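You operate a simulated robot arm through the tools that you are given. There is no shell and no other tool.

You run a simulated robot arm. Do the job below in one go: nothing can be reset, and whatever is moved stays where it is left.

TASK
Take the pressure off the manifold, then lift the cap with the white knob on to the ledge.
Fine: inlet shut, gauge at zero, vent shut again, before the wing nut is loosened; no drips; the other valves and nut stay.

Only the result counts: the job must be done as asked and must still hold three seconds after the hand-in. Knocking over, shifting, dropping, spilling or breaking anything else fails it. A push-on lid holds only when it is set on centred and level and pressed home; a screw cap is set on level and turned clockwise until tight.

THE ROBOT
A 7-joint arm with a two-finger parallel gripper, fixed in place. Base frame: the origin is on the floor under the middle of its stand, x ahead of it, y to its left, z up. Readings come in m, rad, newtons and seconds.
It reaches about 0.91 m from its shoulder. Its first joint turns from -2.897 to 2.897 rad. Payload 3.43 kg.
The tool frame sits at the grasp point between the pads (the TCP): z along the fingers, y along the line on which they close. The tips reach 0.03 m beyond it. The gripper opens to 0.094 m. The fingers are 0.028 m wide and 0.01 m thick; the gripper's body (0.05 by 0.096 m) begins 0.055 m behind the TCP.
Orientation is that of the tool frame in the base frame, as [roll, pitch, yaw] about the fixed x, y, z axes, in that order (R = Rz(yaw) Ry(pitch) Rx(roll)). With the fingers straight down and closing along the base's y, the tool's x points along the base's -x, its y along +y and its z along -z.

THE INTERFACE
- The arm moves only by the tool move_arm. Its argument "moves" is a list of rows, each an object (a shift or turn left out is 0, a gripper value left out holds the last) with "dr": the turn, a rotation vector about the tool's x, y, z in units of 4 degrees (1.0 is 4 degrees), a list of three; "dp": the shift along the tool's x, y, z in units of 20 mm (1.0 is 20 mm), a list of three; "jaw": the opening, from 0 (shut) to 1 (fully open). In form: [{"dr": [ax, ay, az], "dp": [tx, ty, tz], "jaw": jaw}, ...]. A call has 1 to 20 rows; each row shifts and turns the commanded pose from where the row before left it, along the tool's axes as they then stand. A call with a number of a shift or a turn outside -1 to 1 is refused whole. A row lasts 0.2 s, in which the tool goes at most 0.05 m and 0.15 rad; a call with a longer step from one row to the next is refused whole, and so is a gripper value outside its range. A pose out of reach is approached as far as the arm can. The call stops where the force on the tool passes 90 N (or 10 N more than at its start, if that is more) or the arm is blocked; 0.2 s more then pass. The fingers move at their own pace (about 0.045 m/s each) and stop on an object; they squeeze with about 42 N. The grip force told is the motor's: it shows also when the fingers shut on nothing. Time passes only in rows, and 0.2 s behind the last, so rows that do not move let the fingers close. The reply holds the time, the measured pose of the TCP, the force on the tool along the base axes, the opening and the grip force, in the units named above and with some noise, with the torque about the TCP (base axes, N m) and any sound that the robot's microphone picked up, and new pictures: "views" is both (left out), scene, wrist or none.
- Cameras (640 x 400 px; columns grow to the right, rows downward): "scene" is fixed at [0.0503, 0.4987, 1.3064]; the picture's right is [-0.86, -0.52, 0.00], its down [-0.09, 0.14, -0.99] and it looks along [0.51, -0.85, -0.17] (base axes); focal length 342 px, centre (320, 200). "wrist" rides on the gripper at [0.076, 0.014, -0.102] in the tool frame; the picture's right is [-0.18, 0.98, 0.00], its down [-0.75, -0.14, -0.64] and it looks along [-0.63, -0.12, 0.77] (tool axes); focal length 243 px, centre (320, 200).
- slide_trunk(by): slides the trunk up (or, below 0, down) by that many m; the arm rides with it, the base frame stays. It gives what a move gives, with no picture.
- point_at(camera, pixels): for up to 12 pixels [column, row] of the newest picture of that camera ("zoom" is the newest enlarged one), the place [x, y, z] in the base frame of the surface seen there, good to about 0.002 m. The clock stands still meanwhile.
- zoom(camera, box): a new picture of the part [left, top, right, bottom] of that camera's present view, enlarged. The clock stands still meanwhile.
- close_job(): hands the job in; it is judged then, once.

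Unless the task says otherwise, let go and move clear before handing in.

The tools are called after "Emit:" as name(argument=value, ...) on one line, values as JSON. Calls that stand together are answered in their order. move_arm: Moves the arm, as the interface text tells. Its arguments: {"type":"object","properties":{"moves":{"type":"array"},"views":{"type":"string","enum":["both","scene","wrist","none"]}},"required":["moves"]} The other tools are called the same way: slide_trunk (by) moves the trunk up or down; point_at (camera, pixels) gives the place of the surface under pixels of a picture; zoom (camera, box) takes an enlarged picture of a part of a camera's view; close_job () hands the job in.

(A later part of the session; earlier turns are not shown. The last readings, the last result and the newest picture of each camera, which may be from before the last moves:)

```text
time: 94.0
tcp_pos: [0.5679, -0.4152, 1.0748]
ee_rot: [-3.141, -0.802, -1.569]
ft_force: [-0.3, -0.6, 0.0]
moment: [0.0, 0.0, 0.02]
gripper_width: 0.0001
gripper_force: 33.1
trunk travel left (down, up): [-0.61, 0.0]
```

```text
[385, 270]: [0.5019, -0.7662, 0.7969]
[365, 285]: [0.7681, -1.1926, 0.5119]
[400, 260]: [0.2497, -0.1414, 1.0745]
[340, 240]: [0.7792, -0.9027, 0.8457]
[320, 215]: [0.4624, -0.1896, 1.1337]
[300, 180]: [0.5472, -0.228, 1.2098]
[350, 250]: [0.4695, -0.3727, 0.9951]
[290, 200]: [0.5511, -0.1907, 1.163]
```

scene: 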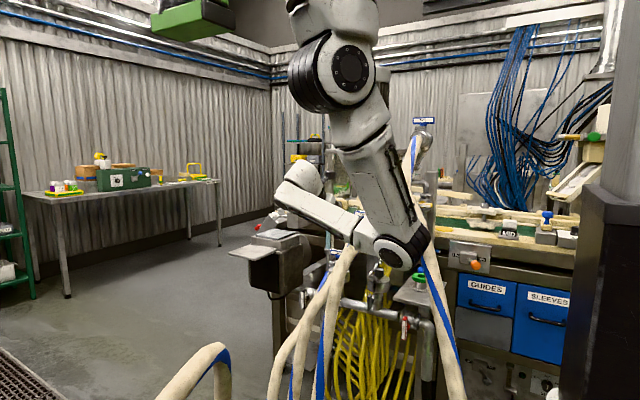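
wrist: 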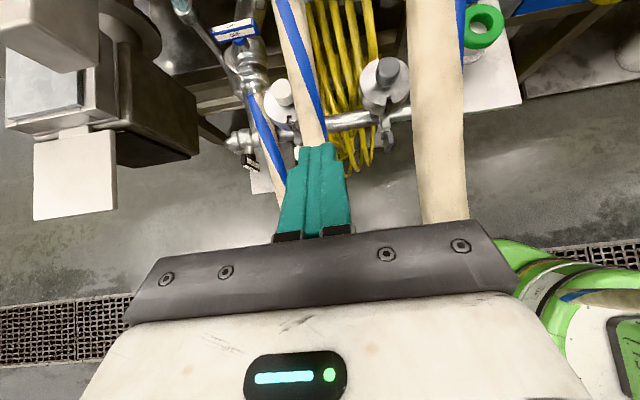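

The elbow is getting close to hose FOUR (about 2 cm), so I first stretch the arm toward +x and up, which pulls it away.

Emit:
move_arm(moves=[{"dp": [0.2, -1, -0.2]}, {"dp": [0.2, -1, -0.2]}, {"dp": [0.2, -1, -0.2]}, {"dp": [0.2, -1, -0.2]}, {"dp": [0.2, -1, -0.2]}, {"dp": [0.2, -1, -0.2]}], views="both")

Emit:
zoom(camera="scene", box=[230, 100, 460, 300])

```text
time: 95.4
tcp_pos: [0.6871, -0.4151, 1.1102]
ee_rot: [-3.141, -0.803, -1.572]
ft_force: [0.3, 0.2, -0.5]
moment: [0.0, 0.02, 0.0]
gripper_width: 0.0
gripper_force: 33.4
trunk travel left (down, up): [-0.61, 0.0]
```

scene: 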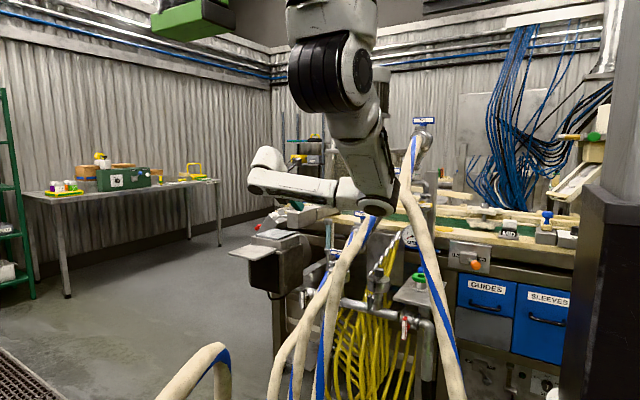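
wrist: 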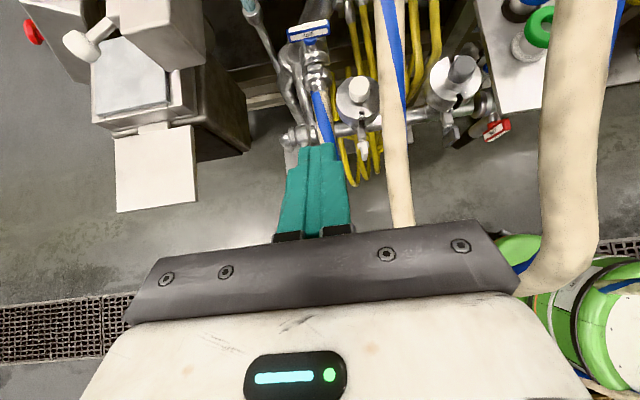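

```text
2.00 times, centred on (345, 200) of scene
```

zoom: 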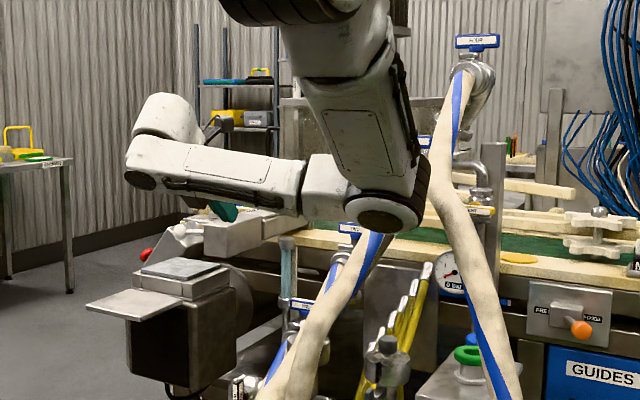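

The elbow is now above the hoses; a nearly straight arm (trunk kept high) will keep it out of them. From here I have a good look at the white cap and its wing nut; zooming in.

Emit:
zoom(camera="wrist", box=[310, 60, 420, 190])

Emit:
point_at(camera="wrist", pixels=[[357, 88], [357, 105], [363, 135], [363, 148], [362, 158], [340, 95], [375, 95], [365, 152], [360, 145], [325, 115], [395, 120], [405, 200]])

Emit:
point_at(camera="scene", pixels=[[375, 205], [390, 210], [365, 195], [400, 195], [340, 195], [380, 215], [270, 175]])

```text
3.08 times, centred on (365, 125) of wrist
```

zoom: 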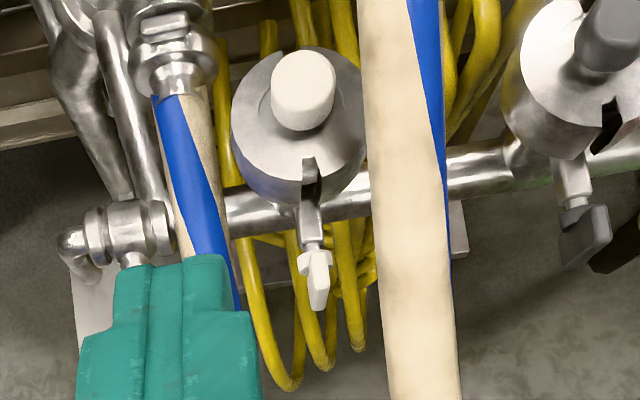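

```text
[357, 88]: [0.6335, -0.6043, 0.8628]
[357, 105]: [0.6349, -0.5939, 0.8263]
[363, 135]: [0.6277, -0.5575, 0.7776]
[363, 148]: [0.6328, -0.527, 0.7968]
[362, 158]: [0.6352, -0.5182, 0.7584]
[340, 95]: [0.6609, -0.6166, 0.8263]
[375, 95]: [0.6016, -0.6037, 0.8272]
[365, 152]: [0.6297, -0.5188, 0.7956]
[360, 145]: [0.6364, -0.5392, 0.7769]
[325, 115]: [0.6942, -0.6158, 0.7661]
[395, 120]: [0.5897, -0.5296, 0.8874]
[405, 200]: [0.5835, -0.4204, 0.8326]
```

```text
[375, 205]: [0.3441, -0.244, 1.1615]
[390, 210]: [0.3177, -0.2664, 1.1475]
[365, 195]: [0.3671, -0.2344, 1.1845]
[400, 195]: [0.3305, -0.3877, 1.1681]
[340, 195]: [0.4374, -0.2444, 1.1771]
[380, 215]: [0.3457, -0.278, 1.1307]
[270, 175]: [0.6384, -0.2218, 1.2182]
```

The wing nut is at (0.633,-0.52,0.77) with its bar vertical, and the knob top at (0.6335,-0.604,0.863). The elbow (0.34,-0.29,1.15) is too near hose FOUR, so I straighten the arm outward at once.

Emit:
move_arm(moves=[{"dp": [0.1, -1, 0]}, {"dp": [-0.19, -0.75, 0.88]}, {"dp": [-0.19, -0.75, 0.88]}, {"dp": [-0.19, -0.75, 0.88]}, {"dp": [-0.19, -0.75, 0.88]}], views="both")

Emit:
point_at(camera="scene", pixels=[[375, 190], [390, 195], [365, 180], [340, 185], [380, 200], [400, 180], [350, 195]])

```text
time: 96.6
tcp_pos: [0.7659, -0.4552, 1.0521]
ee_rot: [-3.141, -0.803, -1.57]
ft_force: [1.0, 1.2, -0.2]
moment: [0.0, -0.02, -0.02]
gripper_width: 0.0001
gripper_force: 33.0
trunk travel left (down, up): [-0.61, 0.0]
```

scene: 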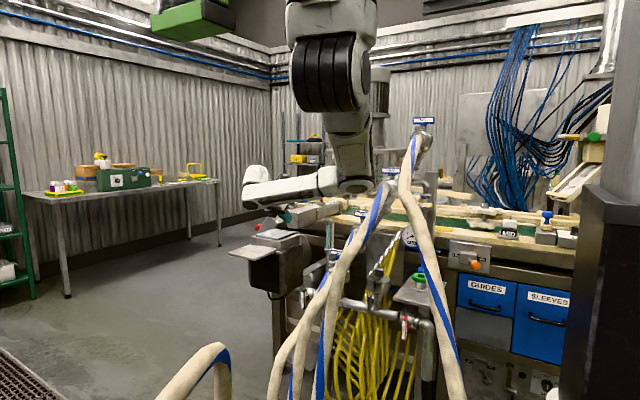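
wrist: 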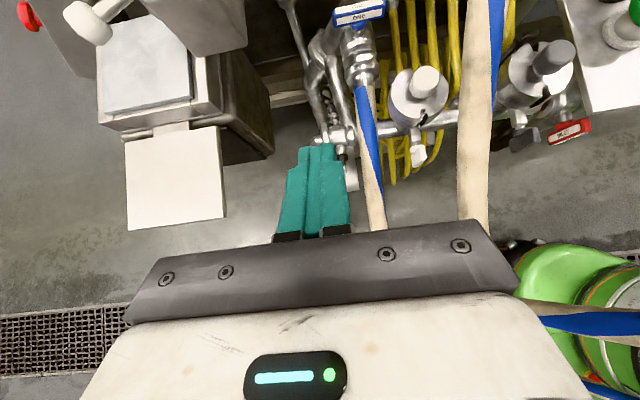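

```text
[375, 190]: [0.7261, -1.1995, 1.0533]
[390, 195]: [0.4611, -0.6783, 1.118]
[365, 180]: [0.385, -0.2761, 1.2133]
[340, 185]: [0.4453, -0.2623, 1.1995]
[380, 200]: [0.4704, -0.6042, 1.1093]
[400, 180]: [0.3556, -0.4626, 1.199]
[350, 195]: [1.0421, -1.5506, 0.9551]
```

The arm is straighter and the elbow now clears FOUR. I level the hand and yaw it toward the nut while easing to a hover point above the gap between hoses TWO and ONE.

Emit:
move_arm(moves=[{"dr": [0, 1, 0], "dp": [-0.22, 0.6, 0.21]}, {"dr": [0, 1, 0], "dp": [-0.24, 0.6, 0.2]}, {"dr": [0, 1, 0], "dp": [-0.25, 0.6, 0.18]}, {"dr": [0, 1, 0], "dp": [-0.26, 0.6, 0.16]}, {"dr": [0, 1, 0], "dp": [-0.28, 0.6, 0.14]}, {"dr": [0, 1, 0], "dp": [-0.29, 0.6, 0.12]}, {"dr": [0, 1, 0], "dp": [-0.3, 0.6, 0.1]}, {"dr": [0, 1, 0], "dp": [-0.3, 0.6, 0.08]}], views="both")

Emit:
point_at(camera="scene", pixels=[[375, 190], [365, 195], [365, 180], [340, 185], [355, 175], [350, 195], [330, 200], [300, 210]])

```text
time: 98.4
tcp_pos: [0.6721, -0.4557, 1.0016]
ee_rot: [3.141, -1.365, -1.569]
ft_force: [0.5, -0.4, -0.3]
moment: [0.02, -0.04, 0.0]
gripper_width: 0.0
gripper_force: 32.7
trunk travel left (down, up): [-0.61, 0.0]
```

scene: 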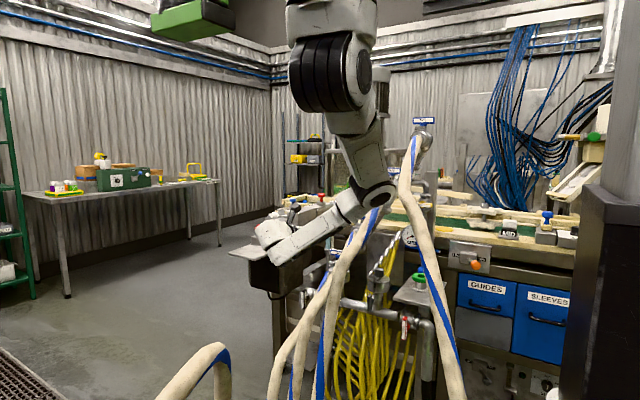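
wrist: 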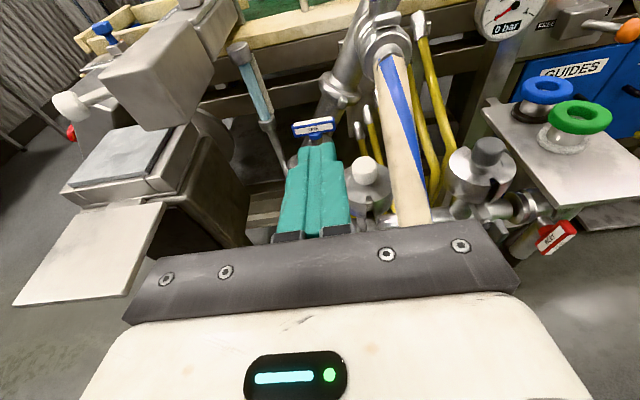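

```text
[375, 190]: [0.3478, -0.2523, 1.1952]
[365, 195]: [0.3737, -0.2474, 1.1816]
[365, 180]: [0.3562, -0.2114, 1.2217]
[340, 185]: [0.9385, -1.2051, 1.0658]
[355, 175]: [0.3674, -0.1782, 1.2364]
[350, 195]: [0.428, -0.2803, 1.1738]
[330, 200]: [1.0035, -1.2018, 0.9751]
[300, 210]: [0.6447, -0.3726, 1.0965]
```

The gauge reads "0 bar" at (500,20). I yaw the hand about 18° toward the nut and descend 0.1 m.

Emit:
move_arm(moves=[{"dr": [-0.9, 0, 0.19], "dp": [-0.978, 0, 0.208]}, {"dr": [-0.9, 0, 0.19], "dp": [-0.978, 0, 0.208]}, {"dr": [-0.9, 0, 0.19], "dp": [-0.978, 0, 0.208]}, {"dr": [-0.9, 0, 0.19], "dp": [-0.978, 0, 0.208]}, {"dr": [-0.9, 0, 0.19], "dp": [-0.978, 0, 0.208]}], views="both")

Emit:
point_at(camera="scene", pixels=[[375, 190], [365, 195], [365, 180], [385, 200], [355, 175], [350, 205], [330, 220], [300, 230]])

Emit:
zoom(camera="wrist", box=[290, 60, 510, 240])

```text
time: 99.6
tcp_pos: [0.6709, -0.4562, 0.9009]
ee_rot: [3.14, -1.363, -1.89]
ft_force: [0.4, -0.1, -0.4]
moment: [-0.02, 0.01, 0.0]
gripper_width: 0.0002
gripper_force: 32.9
trunk travel left (down, up): [-0.61, 0.0]
```

scene: 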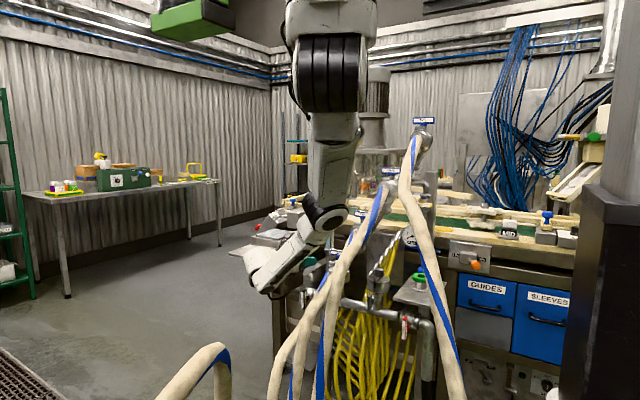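
wrist: 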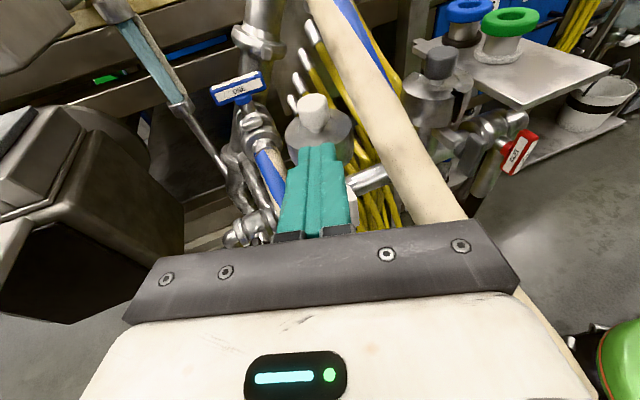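

```text
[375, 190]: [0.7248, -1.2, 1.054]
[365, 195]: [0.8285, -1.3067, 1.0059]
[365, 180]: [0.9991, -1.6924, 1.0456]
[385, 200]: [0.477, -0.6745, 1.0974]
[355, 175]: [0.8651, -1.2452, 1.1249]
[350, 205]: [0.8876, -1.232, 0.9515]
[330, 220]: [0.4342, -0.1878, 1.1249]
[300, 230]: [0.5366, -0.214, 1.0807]
```

```text
2.22 times, centred on (400, 150) of wrist
```

zoom: 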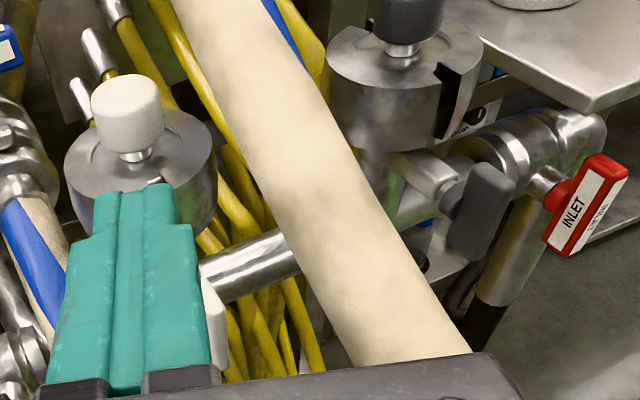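

The elbow moved in nicely to (0.43,-0.17,1.13). I lower the trunk by 0.08 m to bring the hand down in front of the nut (tips stay at y≈-0.485, short of the wing).

Emit:
slide_trunk(by=-0.08)

Emit:
move_arm(moves=[{}], views="both")

Emit:
point_at(camera="scene", pixels=[[330, 250], [320, 235], [340, 240], [310, 260], [290, 275], [275, 290], [345, 230]])

```text
time: 100.8
tcp_pos: [0.6716, -0.4555, 0.8221]
ee_rot: [3.138, -1.362, -1.889]
ft_force: [0.5, -0.4, -0.2]
moment: [0.01, 0.02, 0.01]
gripper_width: 0.0002
gripper_force: 32.7
trunk travel left (down, up): [-0.53, 0.08]
```

```text
time: 101.2
tcp_pos: [0.6708, -0.4571, 0.8225]
ee_rot: [3.139, -1.362, -1.888]
ft_force: [0.2, 0.4, -0.6]
moment: [0.0, 0.0, 0.03]
gripper_width: 0.0002
gripper_force: 33.0
trunk travel left (down, up): [-0.53, 0.08]
```

scene: 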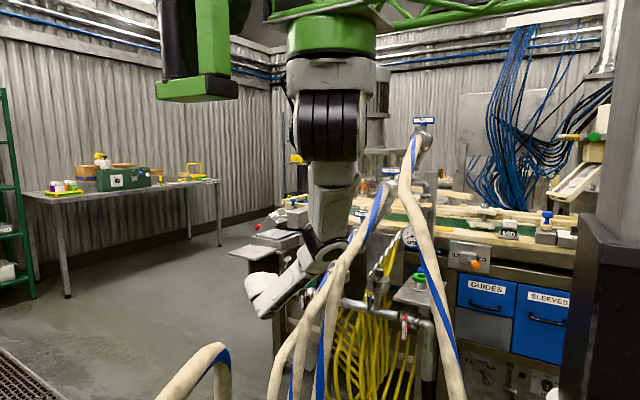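
wrist: 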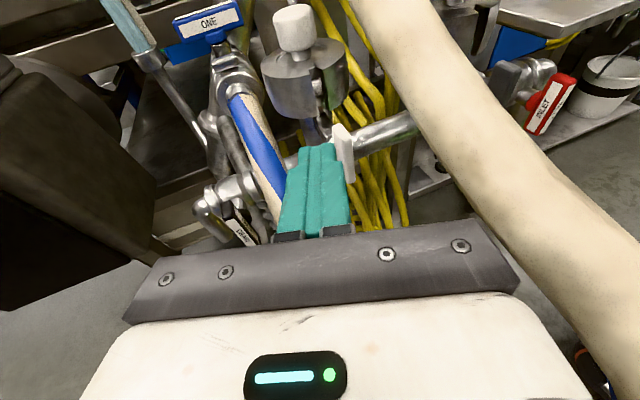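

```text
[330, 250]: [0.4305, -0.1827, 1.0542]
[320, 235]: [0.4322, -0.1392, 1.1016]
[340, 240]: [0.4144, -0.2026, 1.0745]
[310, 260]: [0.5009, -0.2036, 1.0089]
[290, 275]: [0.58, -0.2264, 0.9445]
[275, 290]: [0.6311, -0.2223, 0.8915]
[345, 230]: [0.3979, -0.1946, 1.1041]
```

The wing nut is now in view at (343,155), right of the fingertips. Zooming in to measure it.

Emit:
zoom(camera="wrist", box=[270, 80, 400, 220])

Emit:
point_at(camera="wrist", pixels=[[338, 125], [345, 125], [342, 145], [349, 150], [350, 175], [345, 180], [336, 140], [330, 130], [322, 128], [352, 160], [295, 30], [305, 75]])

```text
2.86 times, centred on (335, 150) of wrist
```

zoom: 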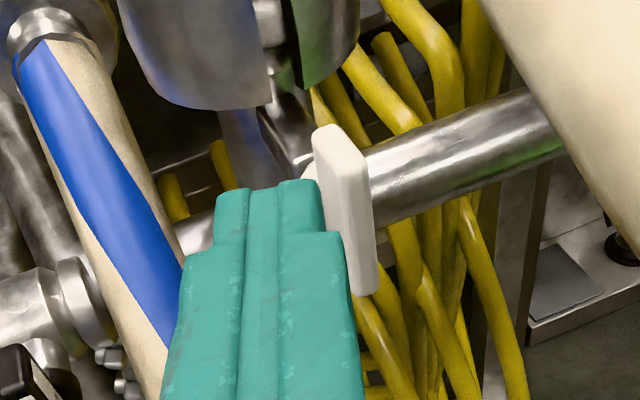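

```text
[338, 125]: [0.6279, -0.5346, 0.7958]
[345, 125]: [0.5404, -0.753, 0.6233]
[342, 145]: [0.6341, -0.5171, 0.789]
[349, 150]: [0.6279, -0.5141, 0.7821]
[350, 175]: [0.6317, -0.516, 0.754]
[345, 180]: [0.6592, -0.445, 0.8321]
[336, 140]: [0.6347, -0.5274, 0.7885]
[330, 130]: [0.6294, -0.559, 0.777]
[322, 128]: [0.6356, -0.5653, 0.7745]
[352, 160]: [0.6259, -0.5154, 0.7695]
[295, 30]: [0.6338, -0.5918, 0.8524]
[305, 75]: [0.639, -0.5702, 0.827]
```

Wing bar: x 0.626–0.636, y -0.515…-0.535, z 0.741–0.797, axis along y at (0.631, 0.769). Loosening is counter-clockwise seen from the front, so I place the fingertip on the +x side of the lower arm.

Emit:
move_arm(moves=[{"dp": [-0.8375, 0, 0.1775]}, {"dp": [-0.8375, 0, 0.1775]}, {"dp": [-0.8375, 0, 0.1775]}, {"dp": [-0.8375, 0, 0.1775]}, {"dp": [0.163, -0.17, 0.77]}, {"dp": [0.163, -0.17, 0.77]}, {"dp": [0.163, -0.17, 0.77]}], views="both")

Emit:
zoom(camera="wrist", box=[270, 80, 400, 220])

```text
time: 102.8
tcp_pos: [0.6537, -0.4923, 0.7691]
ee_rot: [3.129, -1.355, -1.866]
ft_force: [16.7, 12.9, -9.3]
moment: [0.15, -0.06, 0.23]
gripper_width: 0.0001
gripper_force: 33.2
out of reach, approached as far as the arm can: row 4, 6, 7
trunk travel left (down, up): [-0.53, 0.08]
```

scene: 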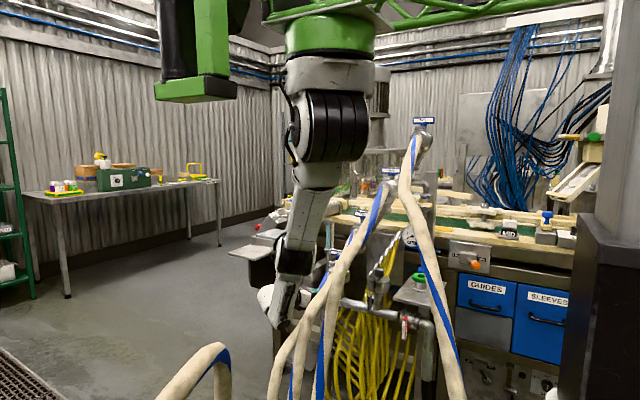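
wrist: 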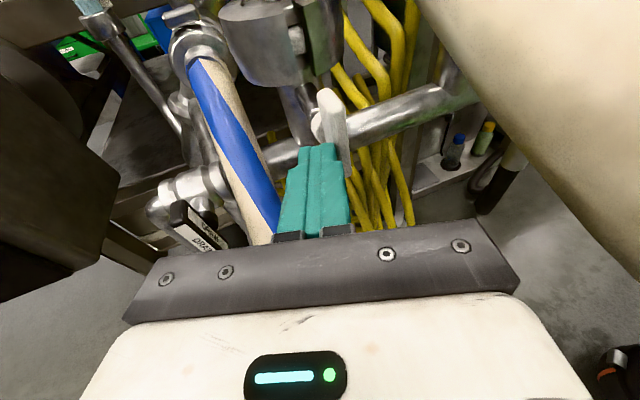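

```text
2.86 times, centred on (335, 150) of wrist
```

zoom: 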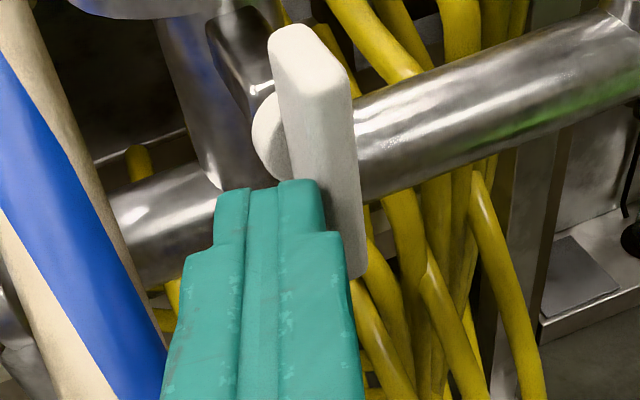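

The arm is at the end of its reach here and the finger touched the wing (17 N). I back off, raise the hand relative to the shoulder and lower the trunk by the same amount for more reach.

Emit:
move_arm(moves=[{"dp": [-0.18, -0.24, -0.85]}, {"dp": [-0.18, -0.24, -0.85]}, {"dp": [0.9, 0, -0.2]}, {"dp": [0.9, 0, -0.2]}, {"dp": [0.9, 0, -0.2]}], views="none")

Emit:
slide_trunk(by=-0.06)

Emit:
move_arm(moves=[{}], views="both")

```text
time: 104.0
tcp_pos: [0.6687, -0.4653, 0.7806]
ee_rot: [3.137, -1.363, -1.886]
ft_force: [-0.8, -0.3, 0.2]
moment: [-0.03, 0.03, 0.0]
gripper_width: 0.0
gripper_force: 33.3
out of reach, approached as far as the arm can: row 3, 4, 5
trunk travel left (down, up): [-0.53, 0.08]
```

```text
time: 105.0
tcp_pos: [0.6702, -0.4654, 0.7216]
ee_rot: [3.139, -1.362, -1.886]
ft_force: [-0.6, 0.0, -0.2]
moment: [0.05, 0.0, 0.01]
gripper_width: 0.0
gripper_force: 32.9
trunk travel left (down, up): [-0.47, 0.14]
```

```text
time: 105.4
tcp_pos: [0.6694, -0.4642, 0.7212]
ee_rot: [3.139, -1.361, -1.887]
ft_force: [-1.2, 0.6, 0.1]
moment: [0.0, 0.0, -0.01]
gripper_width: 0.0002
gripper_force: 32.7
trunk travel left (down, up): [-0.47, 0.14]
```

scene: 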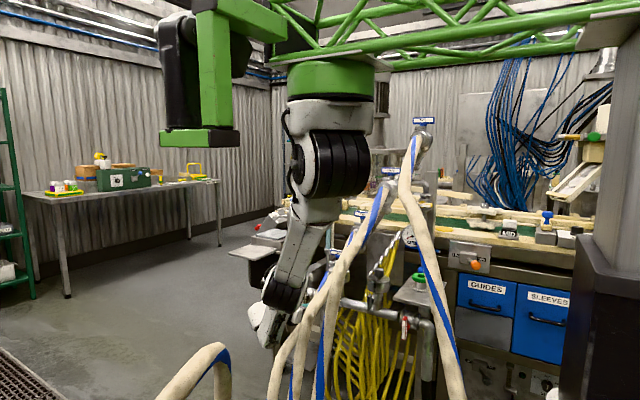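
wrist: 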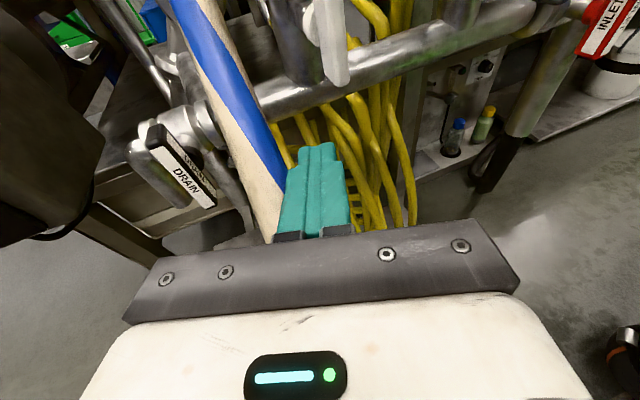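

Raising was blocked by a joint limit, most likely the hand's roll. I roll the hand back by +40° and then try raising again.

Emit:
move_arm(moves=[{"dr": [0, 0, 1]}, {"dr": [0, 0, 1]}, {"dr": [0, 0, 1]}, {"dr": [0, 0, 1]}, {"dr": [0, 0, 1]}, {"dr": [0, 0, 1]}, {"dr": [0, 0, 1]}, {"dr": [0, 0, 1]}, {"dr": [0, 0, 1]}, {"dr": [0, 0, 1]}], views="both")

Emit:
point_at(camera="scene", pixels=[[280, 290], [270, 280], [295, 290], [300, 260], [310, 230], [265, 320], [285, 305]])

```text
time: 107.6
tcp_pos: [0.6702, -0.4656, 0.7218]
ee_rot: [-1.89, -0.845, 3.064]
ft_force: [-0.5, 0.4, 1.0]
moment: [-0.01, 0.01, 0.04]
gripper_width: 0.0001
gripper_force: 33.2
trunk travel left (down, up): [-0.47, 0.14]
```

scene: 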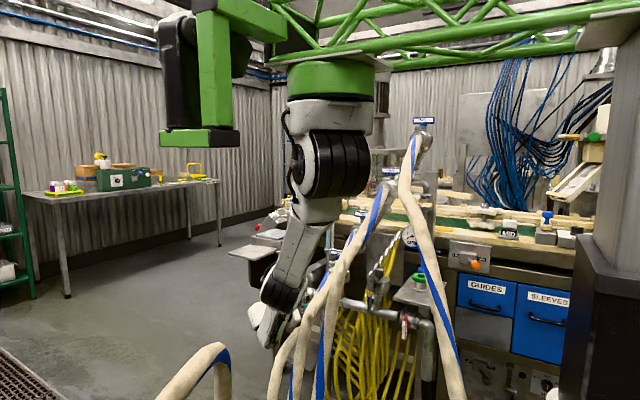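
wrist: 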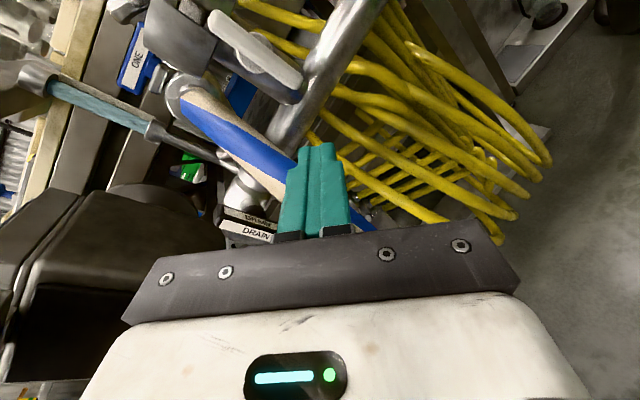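

```text
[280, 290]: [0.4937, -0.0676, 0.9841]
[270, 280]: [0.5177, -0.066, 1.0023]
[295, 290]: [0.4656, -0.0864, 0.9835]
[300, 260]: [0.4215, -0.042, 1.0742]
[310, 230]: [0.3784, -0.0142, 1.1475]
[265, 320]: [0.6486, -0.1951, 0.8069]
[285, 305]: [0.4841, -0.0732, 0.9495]
```

The elbow is now in a comfortable place at (0.50,-0.10,0.97), clear of everything. Trying the raise again.

Emit:
move_arm(moves=[{"dp": [0.62, -0.52, -0.17]}, {"dp": [0.62, -0.52, -0.17]}, {"dp": [0.62, -0.52, -0.17]}], views="both")

Emit:
zoom(camera="wrist", box=[200, 0, 360, 180])

```text
time: 108.4
tcp_pos: [0.6694, -0.4651, 0.7212]
ee_rot: [-1.89, -0.848, 3.063]
ft_force: [0.1, 0.7, 0.0]
moment: [-0.02, 0.02, 0.02]
gripper_width: 0.0
gripper_force: 33.2
out of reach, approached as far as the arm can: row 1, 2, 3
trunk travel left (down, up): [-0.47, 0.14]
```

scene: 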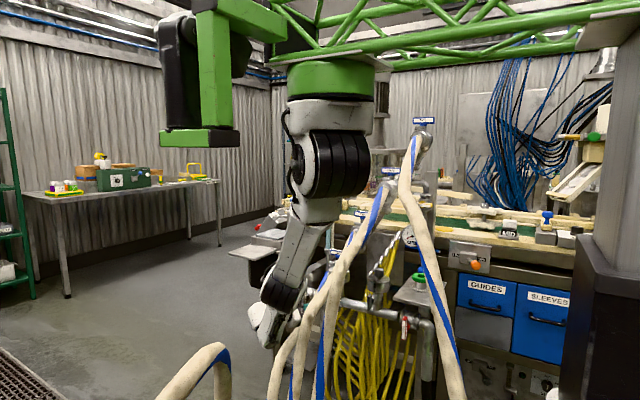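
wrist: 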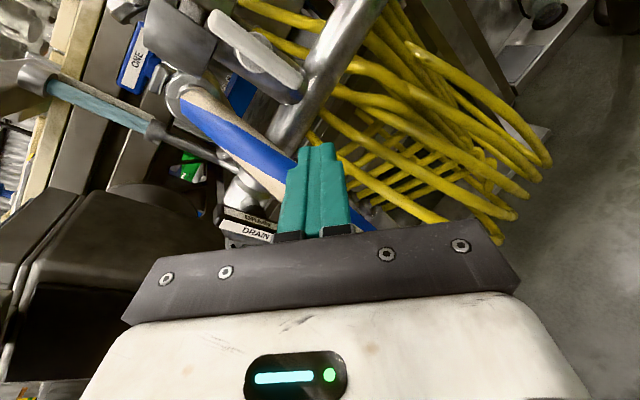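

```text
2.22 times, centred on (280, 90) of wrist
```

zoom: 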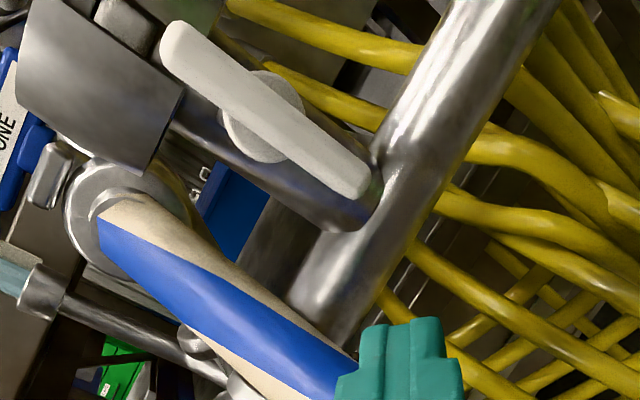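

Still blocked, so it's another joint. I probe which reorientation frees it, first pitching the hand down slightly.

Emit:
move_arm(moves=[{"dr": [-0.643, -0.766, 0]}, {"dr": [-0.643, -0.766, 0]}, {"dp": [0.62, -0.52, -0.17]}], views="none")

Emit:
move_arm(moves=[{"dr": [0.643, 0.766, 0]}, {"dr": [0.643, 0.766, 0]}, {"dr": [0.643, 0.766, 0]}, {"dr": [0.643, 0.766, 0]}, {"dp": [0.62, -0.52, -0.17]}], views="none")

```text
time: 109.2
tcp_pos: [0.6763, -0.4618, 0.7176]
ee_rot: [-1.933, -0.834, 3.106]
ft_force: [-0.2, -0.1, -0.2]
moment: [0.01, 0.01, 0.0]
gripper_width: 0.0
gripper_force: 32.8
out of reach, approached as far as the arm can: row 1, 2, 3
trunk travel left (down, up): [-0.47, 0.14]
```

```text
time: 110.4
tcp_pos: [0.694, -0.4561, 0.7205]
ee_rot: [-1.912, -0.803, 3.109]
ft_force: [0.3, -0.2, -1.0]
moment: [0.01, 0.01, -0.01]
gripper_width: 0.0
gripper_force: 32.9
out of reach, approached as far as the arm can: row 1, 2, 3, 4, 5
trunk travel left (down, up): [-0.47, 0.14]
```

Both directions are flagged, so the arm is in a stretched corner. I back toward the shoulder to free it.

Emit:
move_arm(moves=[{"dp": [0.6, 0, -0.34]}, {"dp": [0.6, 0, -0.34]}, {"dp": [0.6, 0, -0.34]}], views="scene")

```text
time: 111.2
tcp_pos: [0.6941, -0.4565, 0.7209]
ee_rot: [-1.915, -0.805, 3.109]
ft_force: [-0.5, 0.4, 1.3]
moment: [0.05, 0.03, 0.02]
gripper_width: 0.0
gripper_force: 33.2
out of reach, approached as far as the arm can: row 1, 2, 3
trunk travel left (down, up): [-0.47, 0.14]
```

scene: 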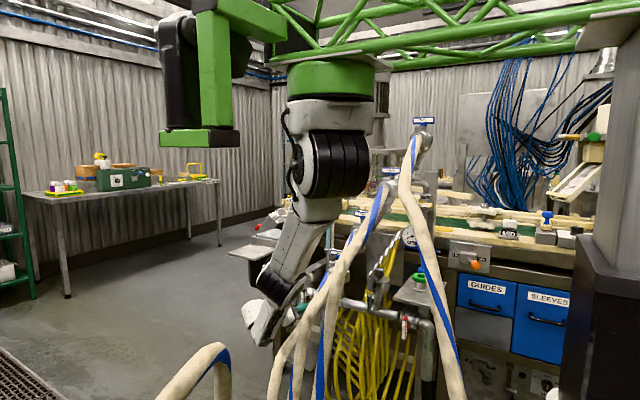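

Still stuck; I try a pure retreat (+y), which was accepted before.

Emit:
move_arm(moves=[{"dp": [0.02, 0.36, -0.93]}, {"dp": [0.02, 0.36, -0.93]}], views="none")

Emit:
move_arm(moves=[{"dr": [0, 0, 1]}, {"dr": [0, 0, 1]}], views="none")

Emit:
move_arm(moves=[{"dp": [0, 0, -1]}, {"dp": [0, 0, -1]}], views="wrist")

```text
time: 111.8
tcp_pos: [0.6964, -0.4193, 0.7004]
ee_rot: [-1.975, -0.828, -3.102]
ft_force: [-0.3, -0.1, 0.7]
moment: [0.01, 0.01, -0.01]
gripper_width: 0.0
gripper_force: 32.9
out of reach, approached as far as the arm can: row 1, 2
trunk travel left (down, up): [-0.47, 0.14]
```

```text
time: 112.4
tcp_pos: [0.6941, -0.4184, 0.722]
ee_rot: [-1.871, -0.67, 3.045]
ft_force: [-1.1, -0.1, -0.2]
moment: [0.0, -0.03, -0.03]
gripper_width: 0.0
gripper_force: 33.1
out of reach, approached as far as the arm can: row 1
trunk travel left (down, up): [-0.47, 0.14]
```

```text
time: 113.0
tcp_pos: [0.7061, -0.3787, 0.7313]
ee_rot: [-1.871, -0.671, 3.046]
ft_force: [0.3, 0.2, 0.8]
moment: [-0.02, 0.01, 0.01]
gripper_width: 0.0
gripper_force: 33.0
trunk travel left (down, up): [-0.47, 0.14]
```

wrist: 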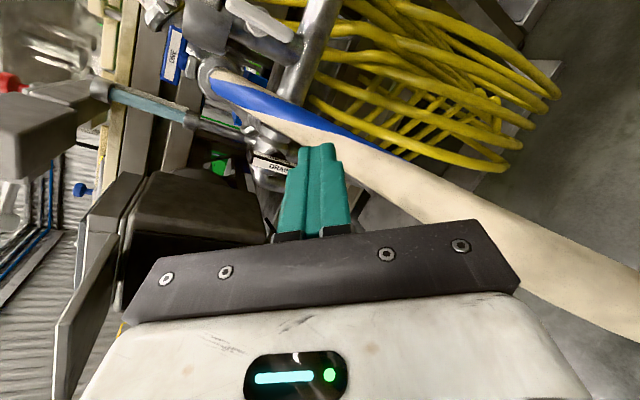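

The retreat freed the arm. A fingers-down lean from the +x side suits both the nut and the cap better, so I rise first and then rotate back to the comfortable fingers-down attitude.

Emit:
move_arm(moves=[{"dp": [0.622, -0.748, -0.232]}, {"dp": [0.622, -0.748, -0.232]}, {"dp": [0.622, -0.748, -0.232]}, {"dp": [0.622, -0.748, -0.232]}, {"dp": [0.622, -0.748, -0.232]}, {"dp": [0.622, -0.748, -0.232]}, {"dp": [0.622, -0.748, -0.232]}, {"dp": [0.622, -0.748, -0.232]}], views="scene")

Emit:
point_at(camera="scene", pixels=[[280, 270], [265, 260], [290, 280], [300, 240], [250, 250], [240, 240], [270, 240]])

```text
time: 114.8
tcp_pos: [0.7061, -0.3807, 0.8917]
ee_rot: [-1.872, -0.672, 3.047]
ft_force: [-0.5, 0.0, -0.2]
moment: [-0.01, 0.02, -0.03]
gripper_width: 0.0
gripper_force: 32.9
trunk travel left (down, up): [-0.47, 0.14]
```

scene: 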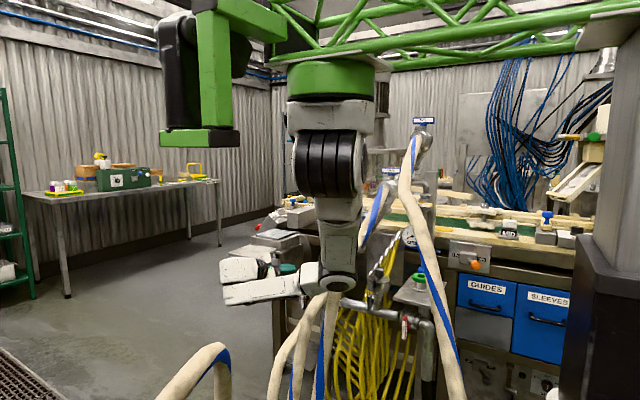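

```text
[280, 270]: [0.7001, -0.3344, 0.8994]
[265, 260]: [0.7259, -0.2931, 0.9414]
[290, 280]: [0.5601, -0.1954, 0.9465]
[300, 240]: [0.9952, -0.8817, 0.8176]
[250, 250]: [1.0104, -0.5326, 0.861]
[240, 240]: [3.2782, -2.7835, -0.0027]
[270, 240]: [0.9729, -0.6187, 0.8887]
```

The forearm is level now, with the elbow near (335,268). I check it against hose THREE before rotating.

Emit:
point_at(camera="scene", pixels=[[335, 262], [335, 285], [345, 275], [320, 285], [310, 270], [345, 235], [325, 275], [352, 260]])

Emit:
zoom(camera="scene", box=[210, 200, 390, 320])

```text
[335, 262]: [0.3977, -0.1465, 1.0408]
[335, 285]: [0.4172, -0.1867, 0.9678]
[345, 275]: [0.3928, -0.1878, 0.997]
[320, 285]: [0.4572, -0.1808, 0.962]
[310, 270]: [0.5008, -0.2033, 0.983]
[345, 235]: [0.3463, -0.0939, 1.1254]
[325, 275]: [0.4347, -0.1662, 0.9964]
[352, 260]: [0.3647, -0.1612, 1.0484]
```

```text
3.33 times, centred on (300, 260) of scene
```

zoom: 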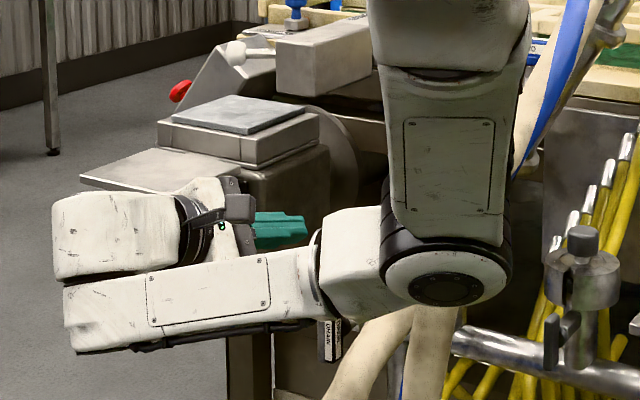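

The elbow hangs about 2 cm from hose THREE. I raise the trunk 0.1 m to gain room before rotating the hand.

Emit:
slide_trunk(by=0.1)

Emit:
move_arm(moves=[{"dr": [-1, -0.533, 0.29]}, {"dr": [-1, -0.533, 0.29]}, {"dr": [-1, -0.533, 0.29]}, {"dr": [-1, -0.533, 0.29]}, {"dr": [-1, -0.533, 0.29]}, {"dr": [-1, -0.533, 0.29]}, {"dr": [-1, -0.533, 0.29]}, {"dr": [-1, -0.533, 0.29]}], views="both")

```text
time: 116.1
tcp_pos: [0.7045, -0.3804, 0.9897]
ee_rot: [-1.874, -0.671, 3.048]
ft_force: [-0.3, 0.6, 0.3]
moment: [0.04, -0.01, 0.01]
gripper_width: 0.0002
gripper_force: 32.6
trunk travel left (down, up): [-0.57, 0.04]
```

```text
time: 117.9
tcp_pos: [0.7054, -0.3803, 0.9902]
ee_rot: [-2.52, -0.368, -3.07]
ft_force: [0.3, 0.2, 0.0]
moment: [-0.02, -0.03, -0.03]
gripper_width: 0.0
gripper_force: 32.8
trunk travel left (down, up): [-0.57, 0.04]
```

scene: 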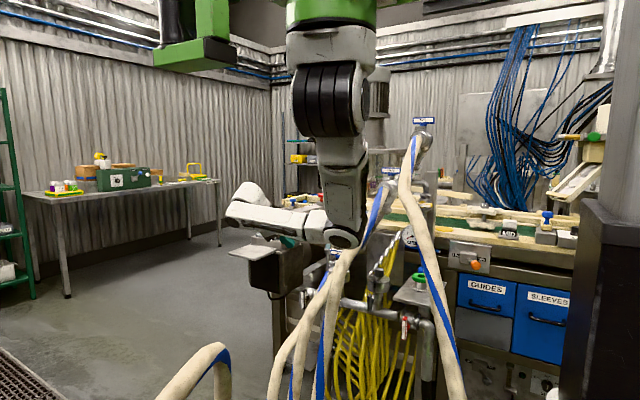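
wrist: 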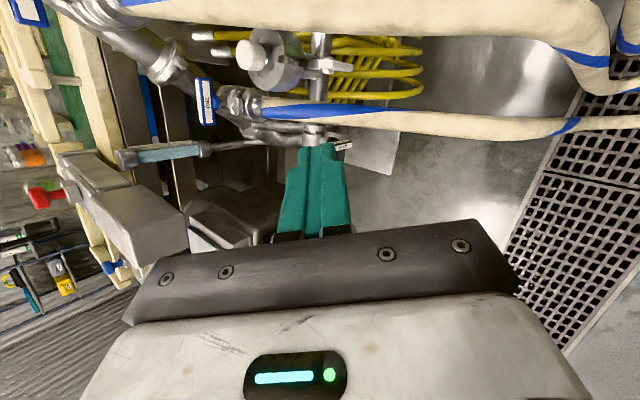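

Rotation proceeds freely. Continuing to the full fingers-down attitude.

Emit:
move_arm(moves=[{"dr": [-1, -0.533, 0.29]}, {"dr": [-1, -0.533, 0.29]}, {"dr": [-1, -0.533, 0.29]}, {"dr": [-1, -0.533, 0.29]}, {"dr": [-1, -0.533, 0.29]}, {"dr": [-1, -0.533, 0.29]}, {"dr": [-1, -0.533, 0.29]}, {"dr": [-1, -0.533, 0.29]}, {"dr": [-1, -0.533, 0.29]}], views="both")

Emit:
point_at(camera="scene", pixels=[[345, 225], [355, 215], [350, 235], [330, 220], [340, 190], [300, 205], [260, 190]])

```text
time: 119.9
tcp_pos: [0.7051, -0.3798, 0.9909]
ee_rot: [3.137, -0.001, -3.139]
ft_force: [-0.4, -0.1, 0.4]
moment: [0.02, 0.0, -0.03]
gripper_width: 0.0001
gripper_force: 33.0
trunk travel left (down, up): [-0.57, 0.04]
```

scene: 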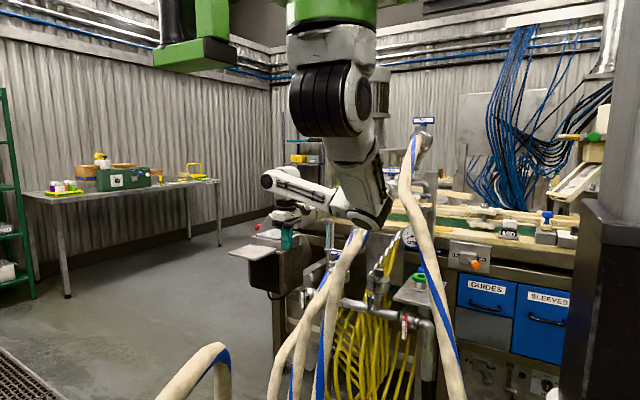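
wrist: 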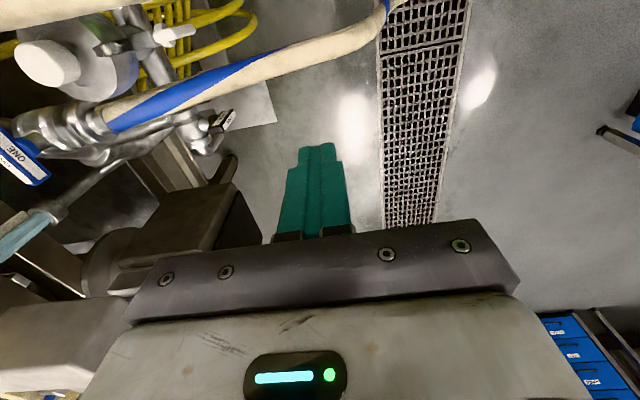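

```text
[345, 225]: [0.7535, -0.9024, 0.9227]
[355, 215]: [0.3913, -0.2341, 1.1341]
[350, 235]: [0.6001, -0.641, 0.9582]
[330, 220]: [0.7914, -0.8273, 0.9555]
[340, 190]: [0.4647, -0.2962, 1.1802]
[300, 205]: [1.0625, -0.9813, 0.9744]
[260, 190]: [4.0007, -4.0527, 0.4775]
```

Now fingers-down at (0.705,-0.38,0.99), with the elbow near (0.375,-0.29,1.13), about 3 cm from FOUR. I test rolling the hand about the vertical, which may swing the elbow to the free +x side.

Emit:
move_arm(moves=[{"dr": [0, 0, -1], "dp": [-0.2, 0, -0.4]}, {"dr": [0, 0, -1], "dp": [-0.2, 0, -0.4]}, {"dr": [0, 0, -1], "dp": [-0.2, 0, -0.4]}, {"dr": [0, 0, -1], "dp": [-0.2, 0, -0.4]}, {"dr": [0, 0, -1], "dp": [-0.2, 0, -0.4]}, {"dr": [0, 0, -1]}, {"dr": [0, 0, -1]}, {"dr": [0, 0, -1]}, {"dr": [0, 0, -1]}, {"dr": [0, 0, -1]}], views="scene")

Emit:
point_at(camera="scene", pixels=[[365, 200], [355, 195], [375, 205], [340, 185], [370, 180], [300, 185]])

```text
time: 122.1
tcp_pos: [0.7246, -0.3773, 1.0301]
ee_rot: [3.141, 0.0, -2.441]
ft_force: [1.3, -0.1, 0.2]
moment: [-0.03, 0.01, 0.0]
gripper_width: 0.0001
gripper_force: 33.2
trunk travel left (down, up): [-0.57, 0.04]
```

scene: 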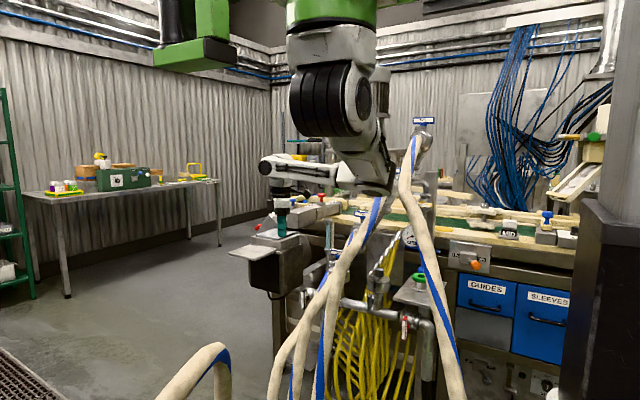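

```text
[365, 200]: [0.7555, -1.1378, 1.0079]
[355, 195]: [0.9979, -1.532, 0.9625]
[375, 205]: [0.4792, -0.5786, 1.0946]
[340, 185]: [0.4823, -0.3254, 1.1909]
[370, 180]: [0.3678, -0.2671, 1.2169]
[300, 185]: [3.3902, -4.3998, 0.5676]
```

The elbow stays on the wrong (-y) side. I'll use a trick: roll the hand positive while fingers-down (little effect on the elbow), then point it outward and roll negative, which swings the elbow toward the free side.

Emit:
move_arm(moves=[{"dr": [0, 0, 1]}, {"dr": [0, 0, 1]}, {"dr": [0, 0, 1]}, {"dr": [0, 0, 1]}, {"dr": [0, 0, 1]}, {"dr": [0, 0, 1]}, {"dr": [0, 0, 1]}, {"dr": [0, 0, 1]}, {"dr": [0, 0, 1]}, {"dr": [0, 0, 1]}, {"dr": [0, 0, 1]}, {"dr": [0, 0, 1]}, {"dr": [0, 0, 1]}, {"dr": [0, 0, 1]}, {"dr": [0, 0, 1]}, {"dr": [0, 0, 1]}, {"dr": [0, 0, 1]}, {"dr": [0, 0, 1]}, {"dr": [0, 0, 1]}, {"dr": [0, 0, 1]}], views="scene")

Emit:
point_at(camera="scene", pixels=[[365, 190], [355, 185], [375, 180], [340, 185], [370, 200], [380, 190]])

```text
time: 126.3
tcp_pos: [0.7254, -0.3778, 1.0302]
ee_rot: [3.141, -0.001, 2.443]
ft_force: [-0.4, 0.2, -0.3]
moment: [0.0, 0.0, 0.04]
gripper_width: 0.0
gripper_force: 32.8
trunk travel left (down, up): [-0.57, 0.04]
```

scene: 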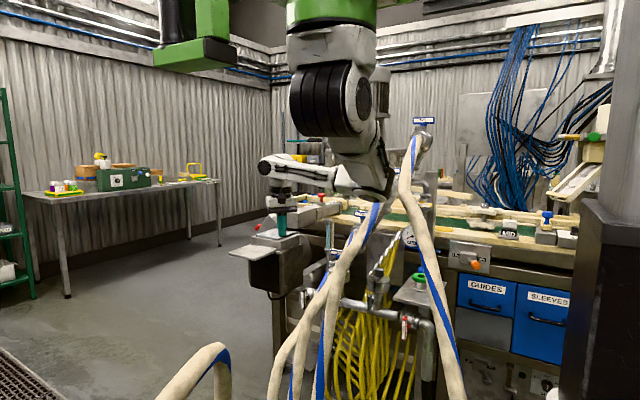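

```text
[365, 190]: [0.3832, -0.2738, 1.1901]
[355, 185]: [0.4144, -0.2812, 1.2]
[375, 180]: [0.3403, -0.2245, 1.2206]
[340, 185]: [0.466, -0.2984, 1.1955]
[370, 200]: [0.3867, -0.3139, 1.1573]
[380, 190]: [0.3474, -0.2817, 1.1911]
```

Good: rolling while fingers-down hardly moves the elbow. I roll a bit further and then point the hand outward, keeping the wrist in place.

Emit:
move_arm(moves=[{"dr": [0, 0, 1]}, {"dr": [0, 0, 1]}, {"dr": [0, 0, 1]}, {"dr": [0, 0, 1]}, {"dr": [0, 0, 1]}, {"dr": [0, 0, 1]}, {"dr": [0, 0, 1]}, {"dr": [0, 0, 1]}, {"dr": [0, 0, 1]}, {"dr": [0, 0, 1]}, {"dr": [0, 0, 1]}, {"dr": [0, 0, 1]}, {"dr": [0, 0, 0.5]}], views="none")

Emit:
move_arm(moves=[{"dr": [-0.95, -0.745, 0], "dp": [-0.572, 0.73, 0]}, {"dr": [-0.95, -0.745, 0], "dp": [-0.572, 0.73, 0]}, {"dr": [-0.95, -0.745, 0], "dp": [-0.572, 0.73, 0]}, {"dr": [-0.95, -0.745, 0], "dp": [-0.572, 0.73, 0]}, {"dr": [-0.95, -0.745, 0], "dp": [-0.572, 0.73, 0]}, {"dr": [-0.95, -0.745, 0], "dp": [-0.572, 0.73, 0]}, {"dr": [-0.95, -0.745, 0], "dp": [-0.572, 0.73, 0]}], views="both")

```text
time: 129.1
tcp_pos: [0.7257, -0.3775, 1.0291]
ee_rot: [-3.14, 0.0, 1.57]
ft_force: [0.4, 0.0, -0.5]
moment: [0.01, 0.0, 0.03]
gripper_width: 0.0
gripper_force: 33.4
trunk travel left (down, up): [-0.57, 0.04]
```

```text
time: 130.7
tcp_pos: [0.8216, -0.4538, 1.0632]
ee_rot: [2.659, 0.35, 1.484]
ft_force: [-0.1, -0.6, -0.3]
moment: [0.02, -0.05, 0.0]
gripper_width: 0.0003
gripper_force: 32.8
trunk travel left (down, up): [-0.57, 0.04]
```

scene: 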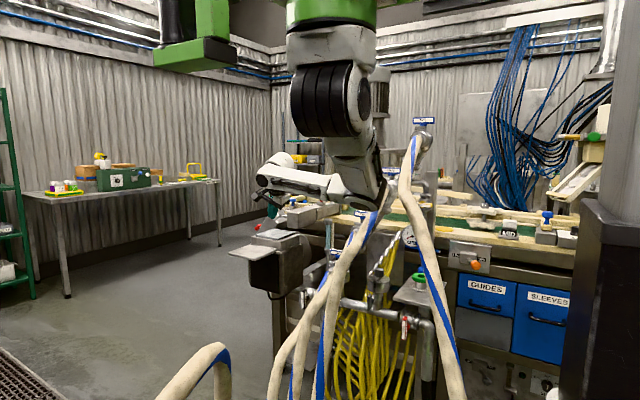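
wrist: 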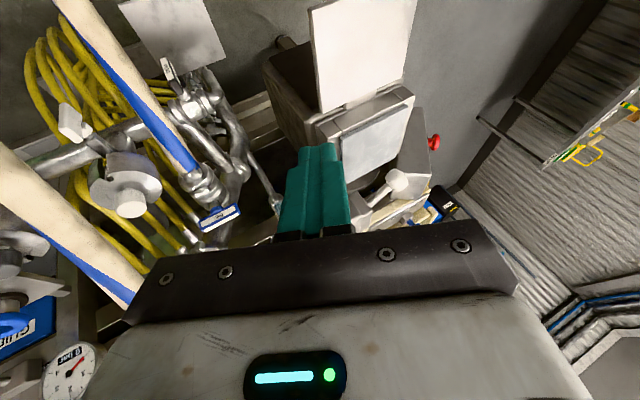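

Continuing outward, then rolling negative while pointing outward.

Emit:
move_arm(moves=[{"dr": [-0.95, -0.745, 0], "dp": [-0.572, 0.73, 0]}, {"dr": [-0.95, -0.745, 0], "dp": [-0.572, 0.73, 0]}, {"dr": [-0.95, -0.745, 0], "dp": [-0.572, 0.73, 0]}, {"dr": [-0.95, -0.745, 0], "dp": [-0.572, 0.73, 0]}, {"dr": [-0.95, -0.745, 0], "dp": [-0.572, 0.73, 0]}, {"dr": [-0.95, -0.745, 0], "dp": [-0.572, 0.73, 0]}], views="none")

Emit:
move_arm(moves=[{"dr": [0, 0, -1]}, {"dr": [0, 0, -1]}, {"dr": [0, 0, -1]}, {"dr": [0, 0, -1]}, {"dr": [0, 0, -1]}, {"dr": [0, 0, -1]}, {"dr": [0, 0, -1]}, {"dr": [0, 0, -1]}, {"dr": [0, 0, -1]}, {"dr": [0, 0, -1]}, {"dr": [0, 0, -1]}, {"dr": [0, 0, -1]}, {"dr": [0, 0, -1]}, {"dr": [0, 0, -1]}, {"dr": [0, 0, -1]}, {"dr": [0, 0, -1]}, {"dr": [0, 0, -1]}, {"dr": [0, 0, -1]}, {"dr": [0, 0, -1]}, {"dr": [0, 0, -1]}], views="scene")

Emit:
point_at(camera="scene", pixels=[[365, 190], [355, 185], [375, 180], [340, 185], [350, 200], [340, 210], [330, 200]])

```text
time: 132.1
tcp_pos: [0.8843, -0.5013, 1.1426]
ee_rot: [2.151, 0.58, 1.252]
ft_force: [-0.7, 0.0, 0.0]
moment: [0.02, -0.03, -0.02]
gripper_width: 0.0
gripper_force: 33.0
trunk travel left (down, up): [-0.57, 0.04]
```

```text
time: 136.3
tcp_pos: [0.8838, -0.5011, 1.1407]
ee_rot: [-2.401, 0.899, -2.945]
ft_force: [0.3, 0.7, 0.4]
moment: [0.02, -0.06, 0.0]
gripper_width: 0.0002
gripper_force: 32.6
trunk travel left (down, up): [-0.57, 0.04]
```

scene: 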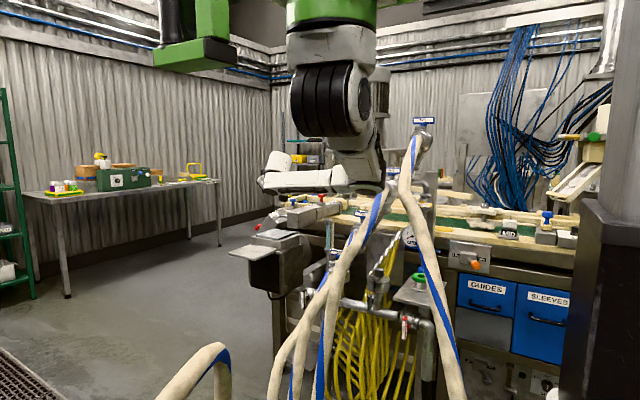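

```text
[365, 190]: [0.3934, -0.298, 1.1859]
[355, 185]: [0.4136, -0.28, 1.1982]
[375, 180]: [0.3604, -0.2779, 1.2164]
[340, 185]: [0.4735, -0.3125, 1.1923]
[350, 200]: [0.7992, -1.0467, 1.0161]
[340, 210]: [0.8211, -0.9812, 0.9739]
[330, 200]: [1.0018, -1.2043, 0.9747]
```

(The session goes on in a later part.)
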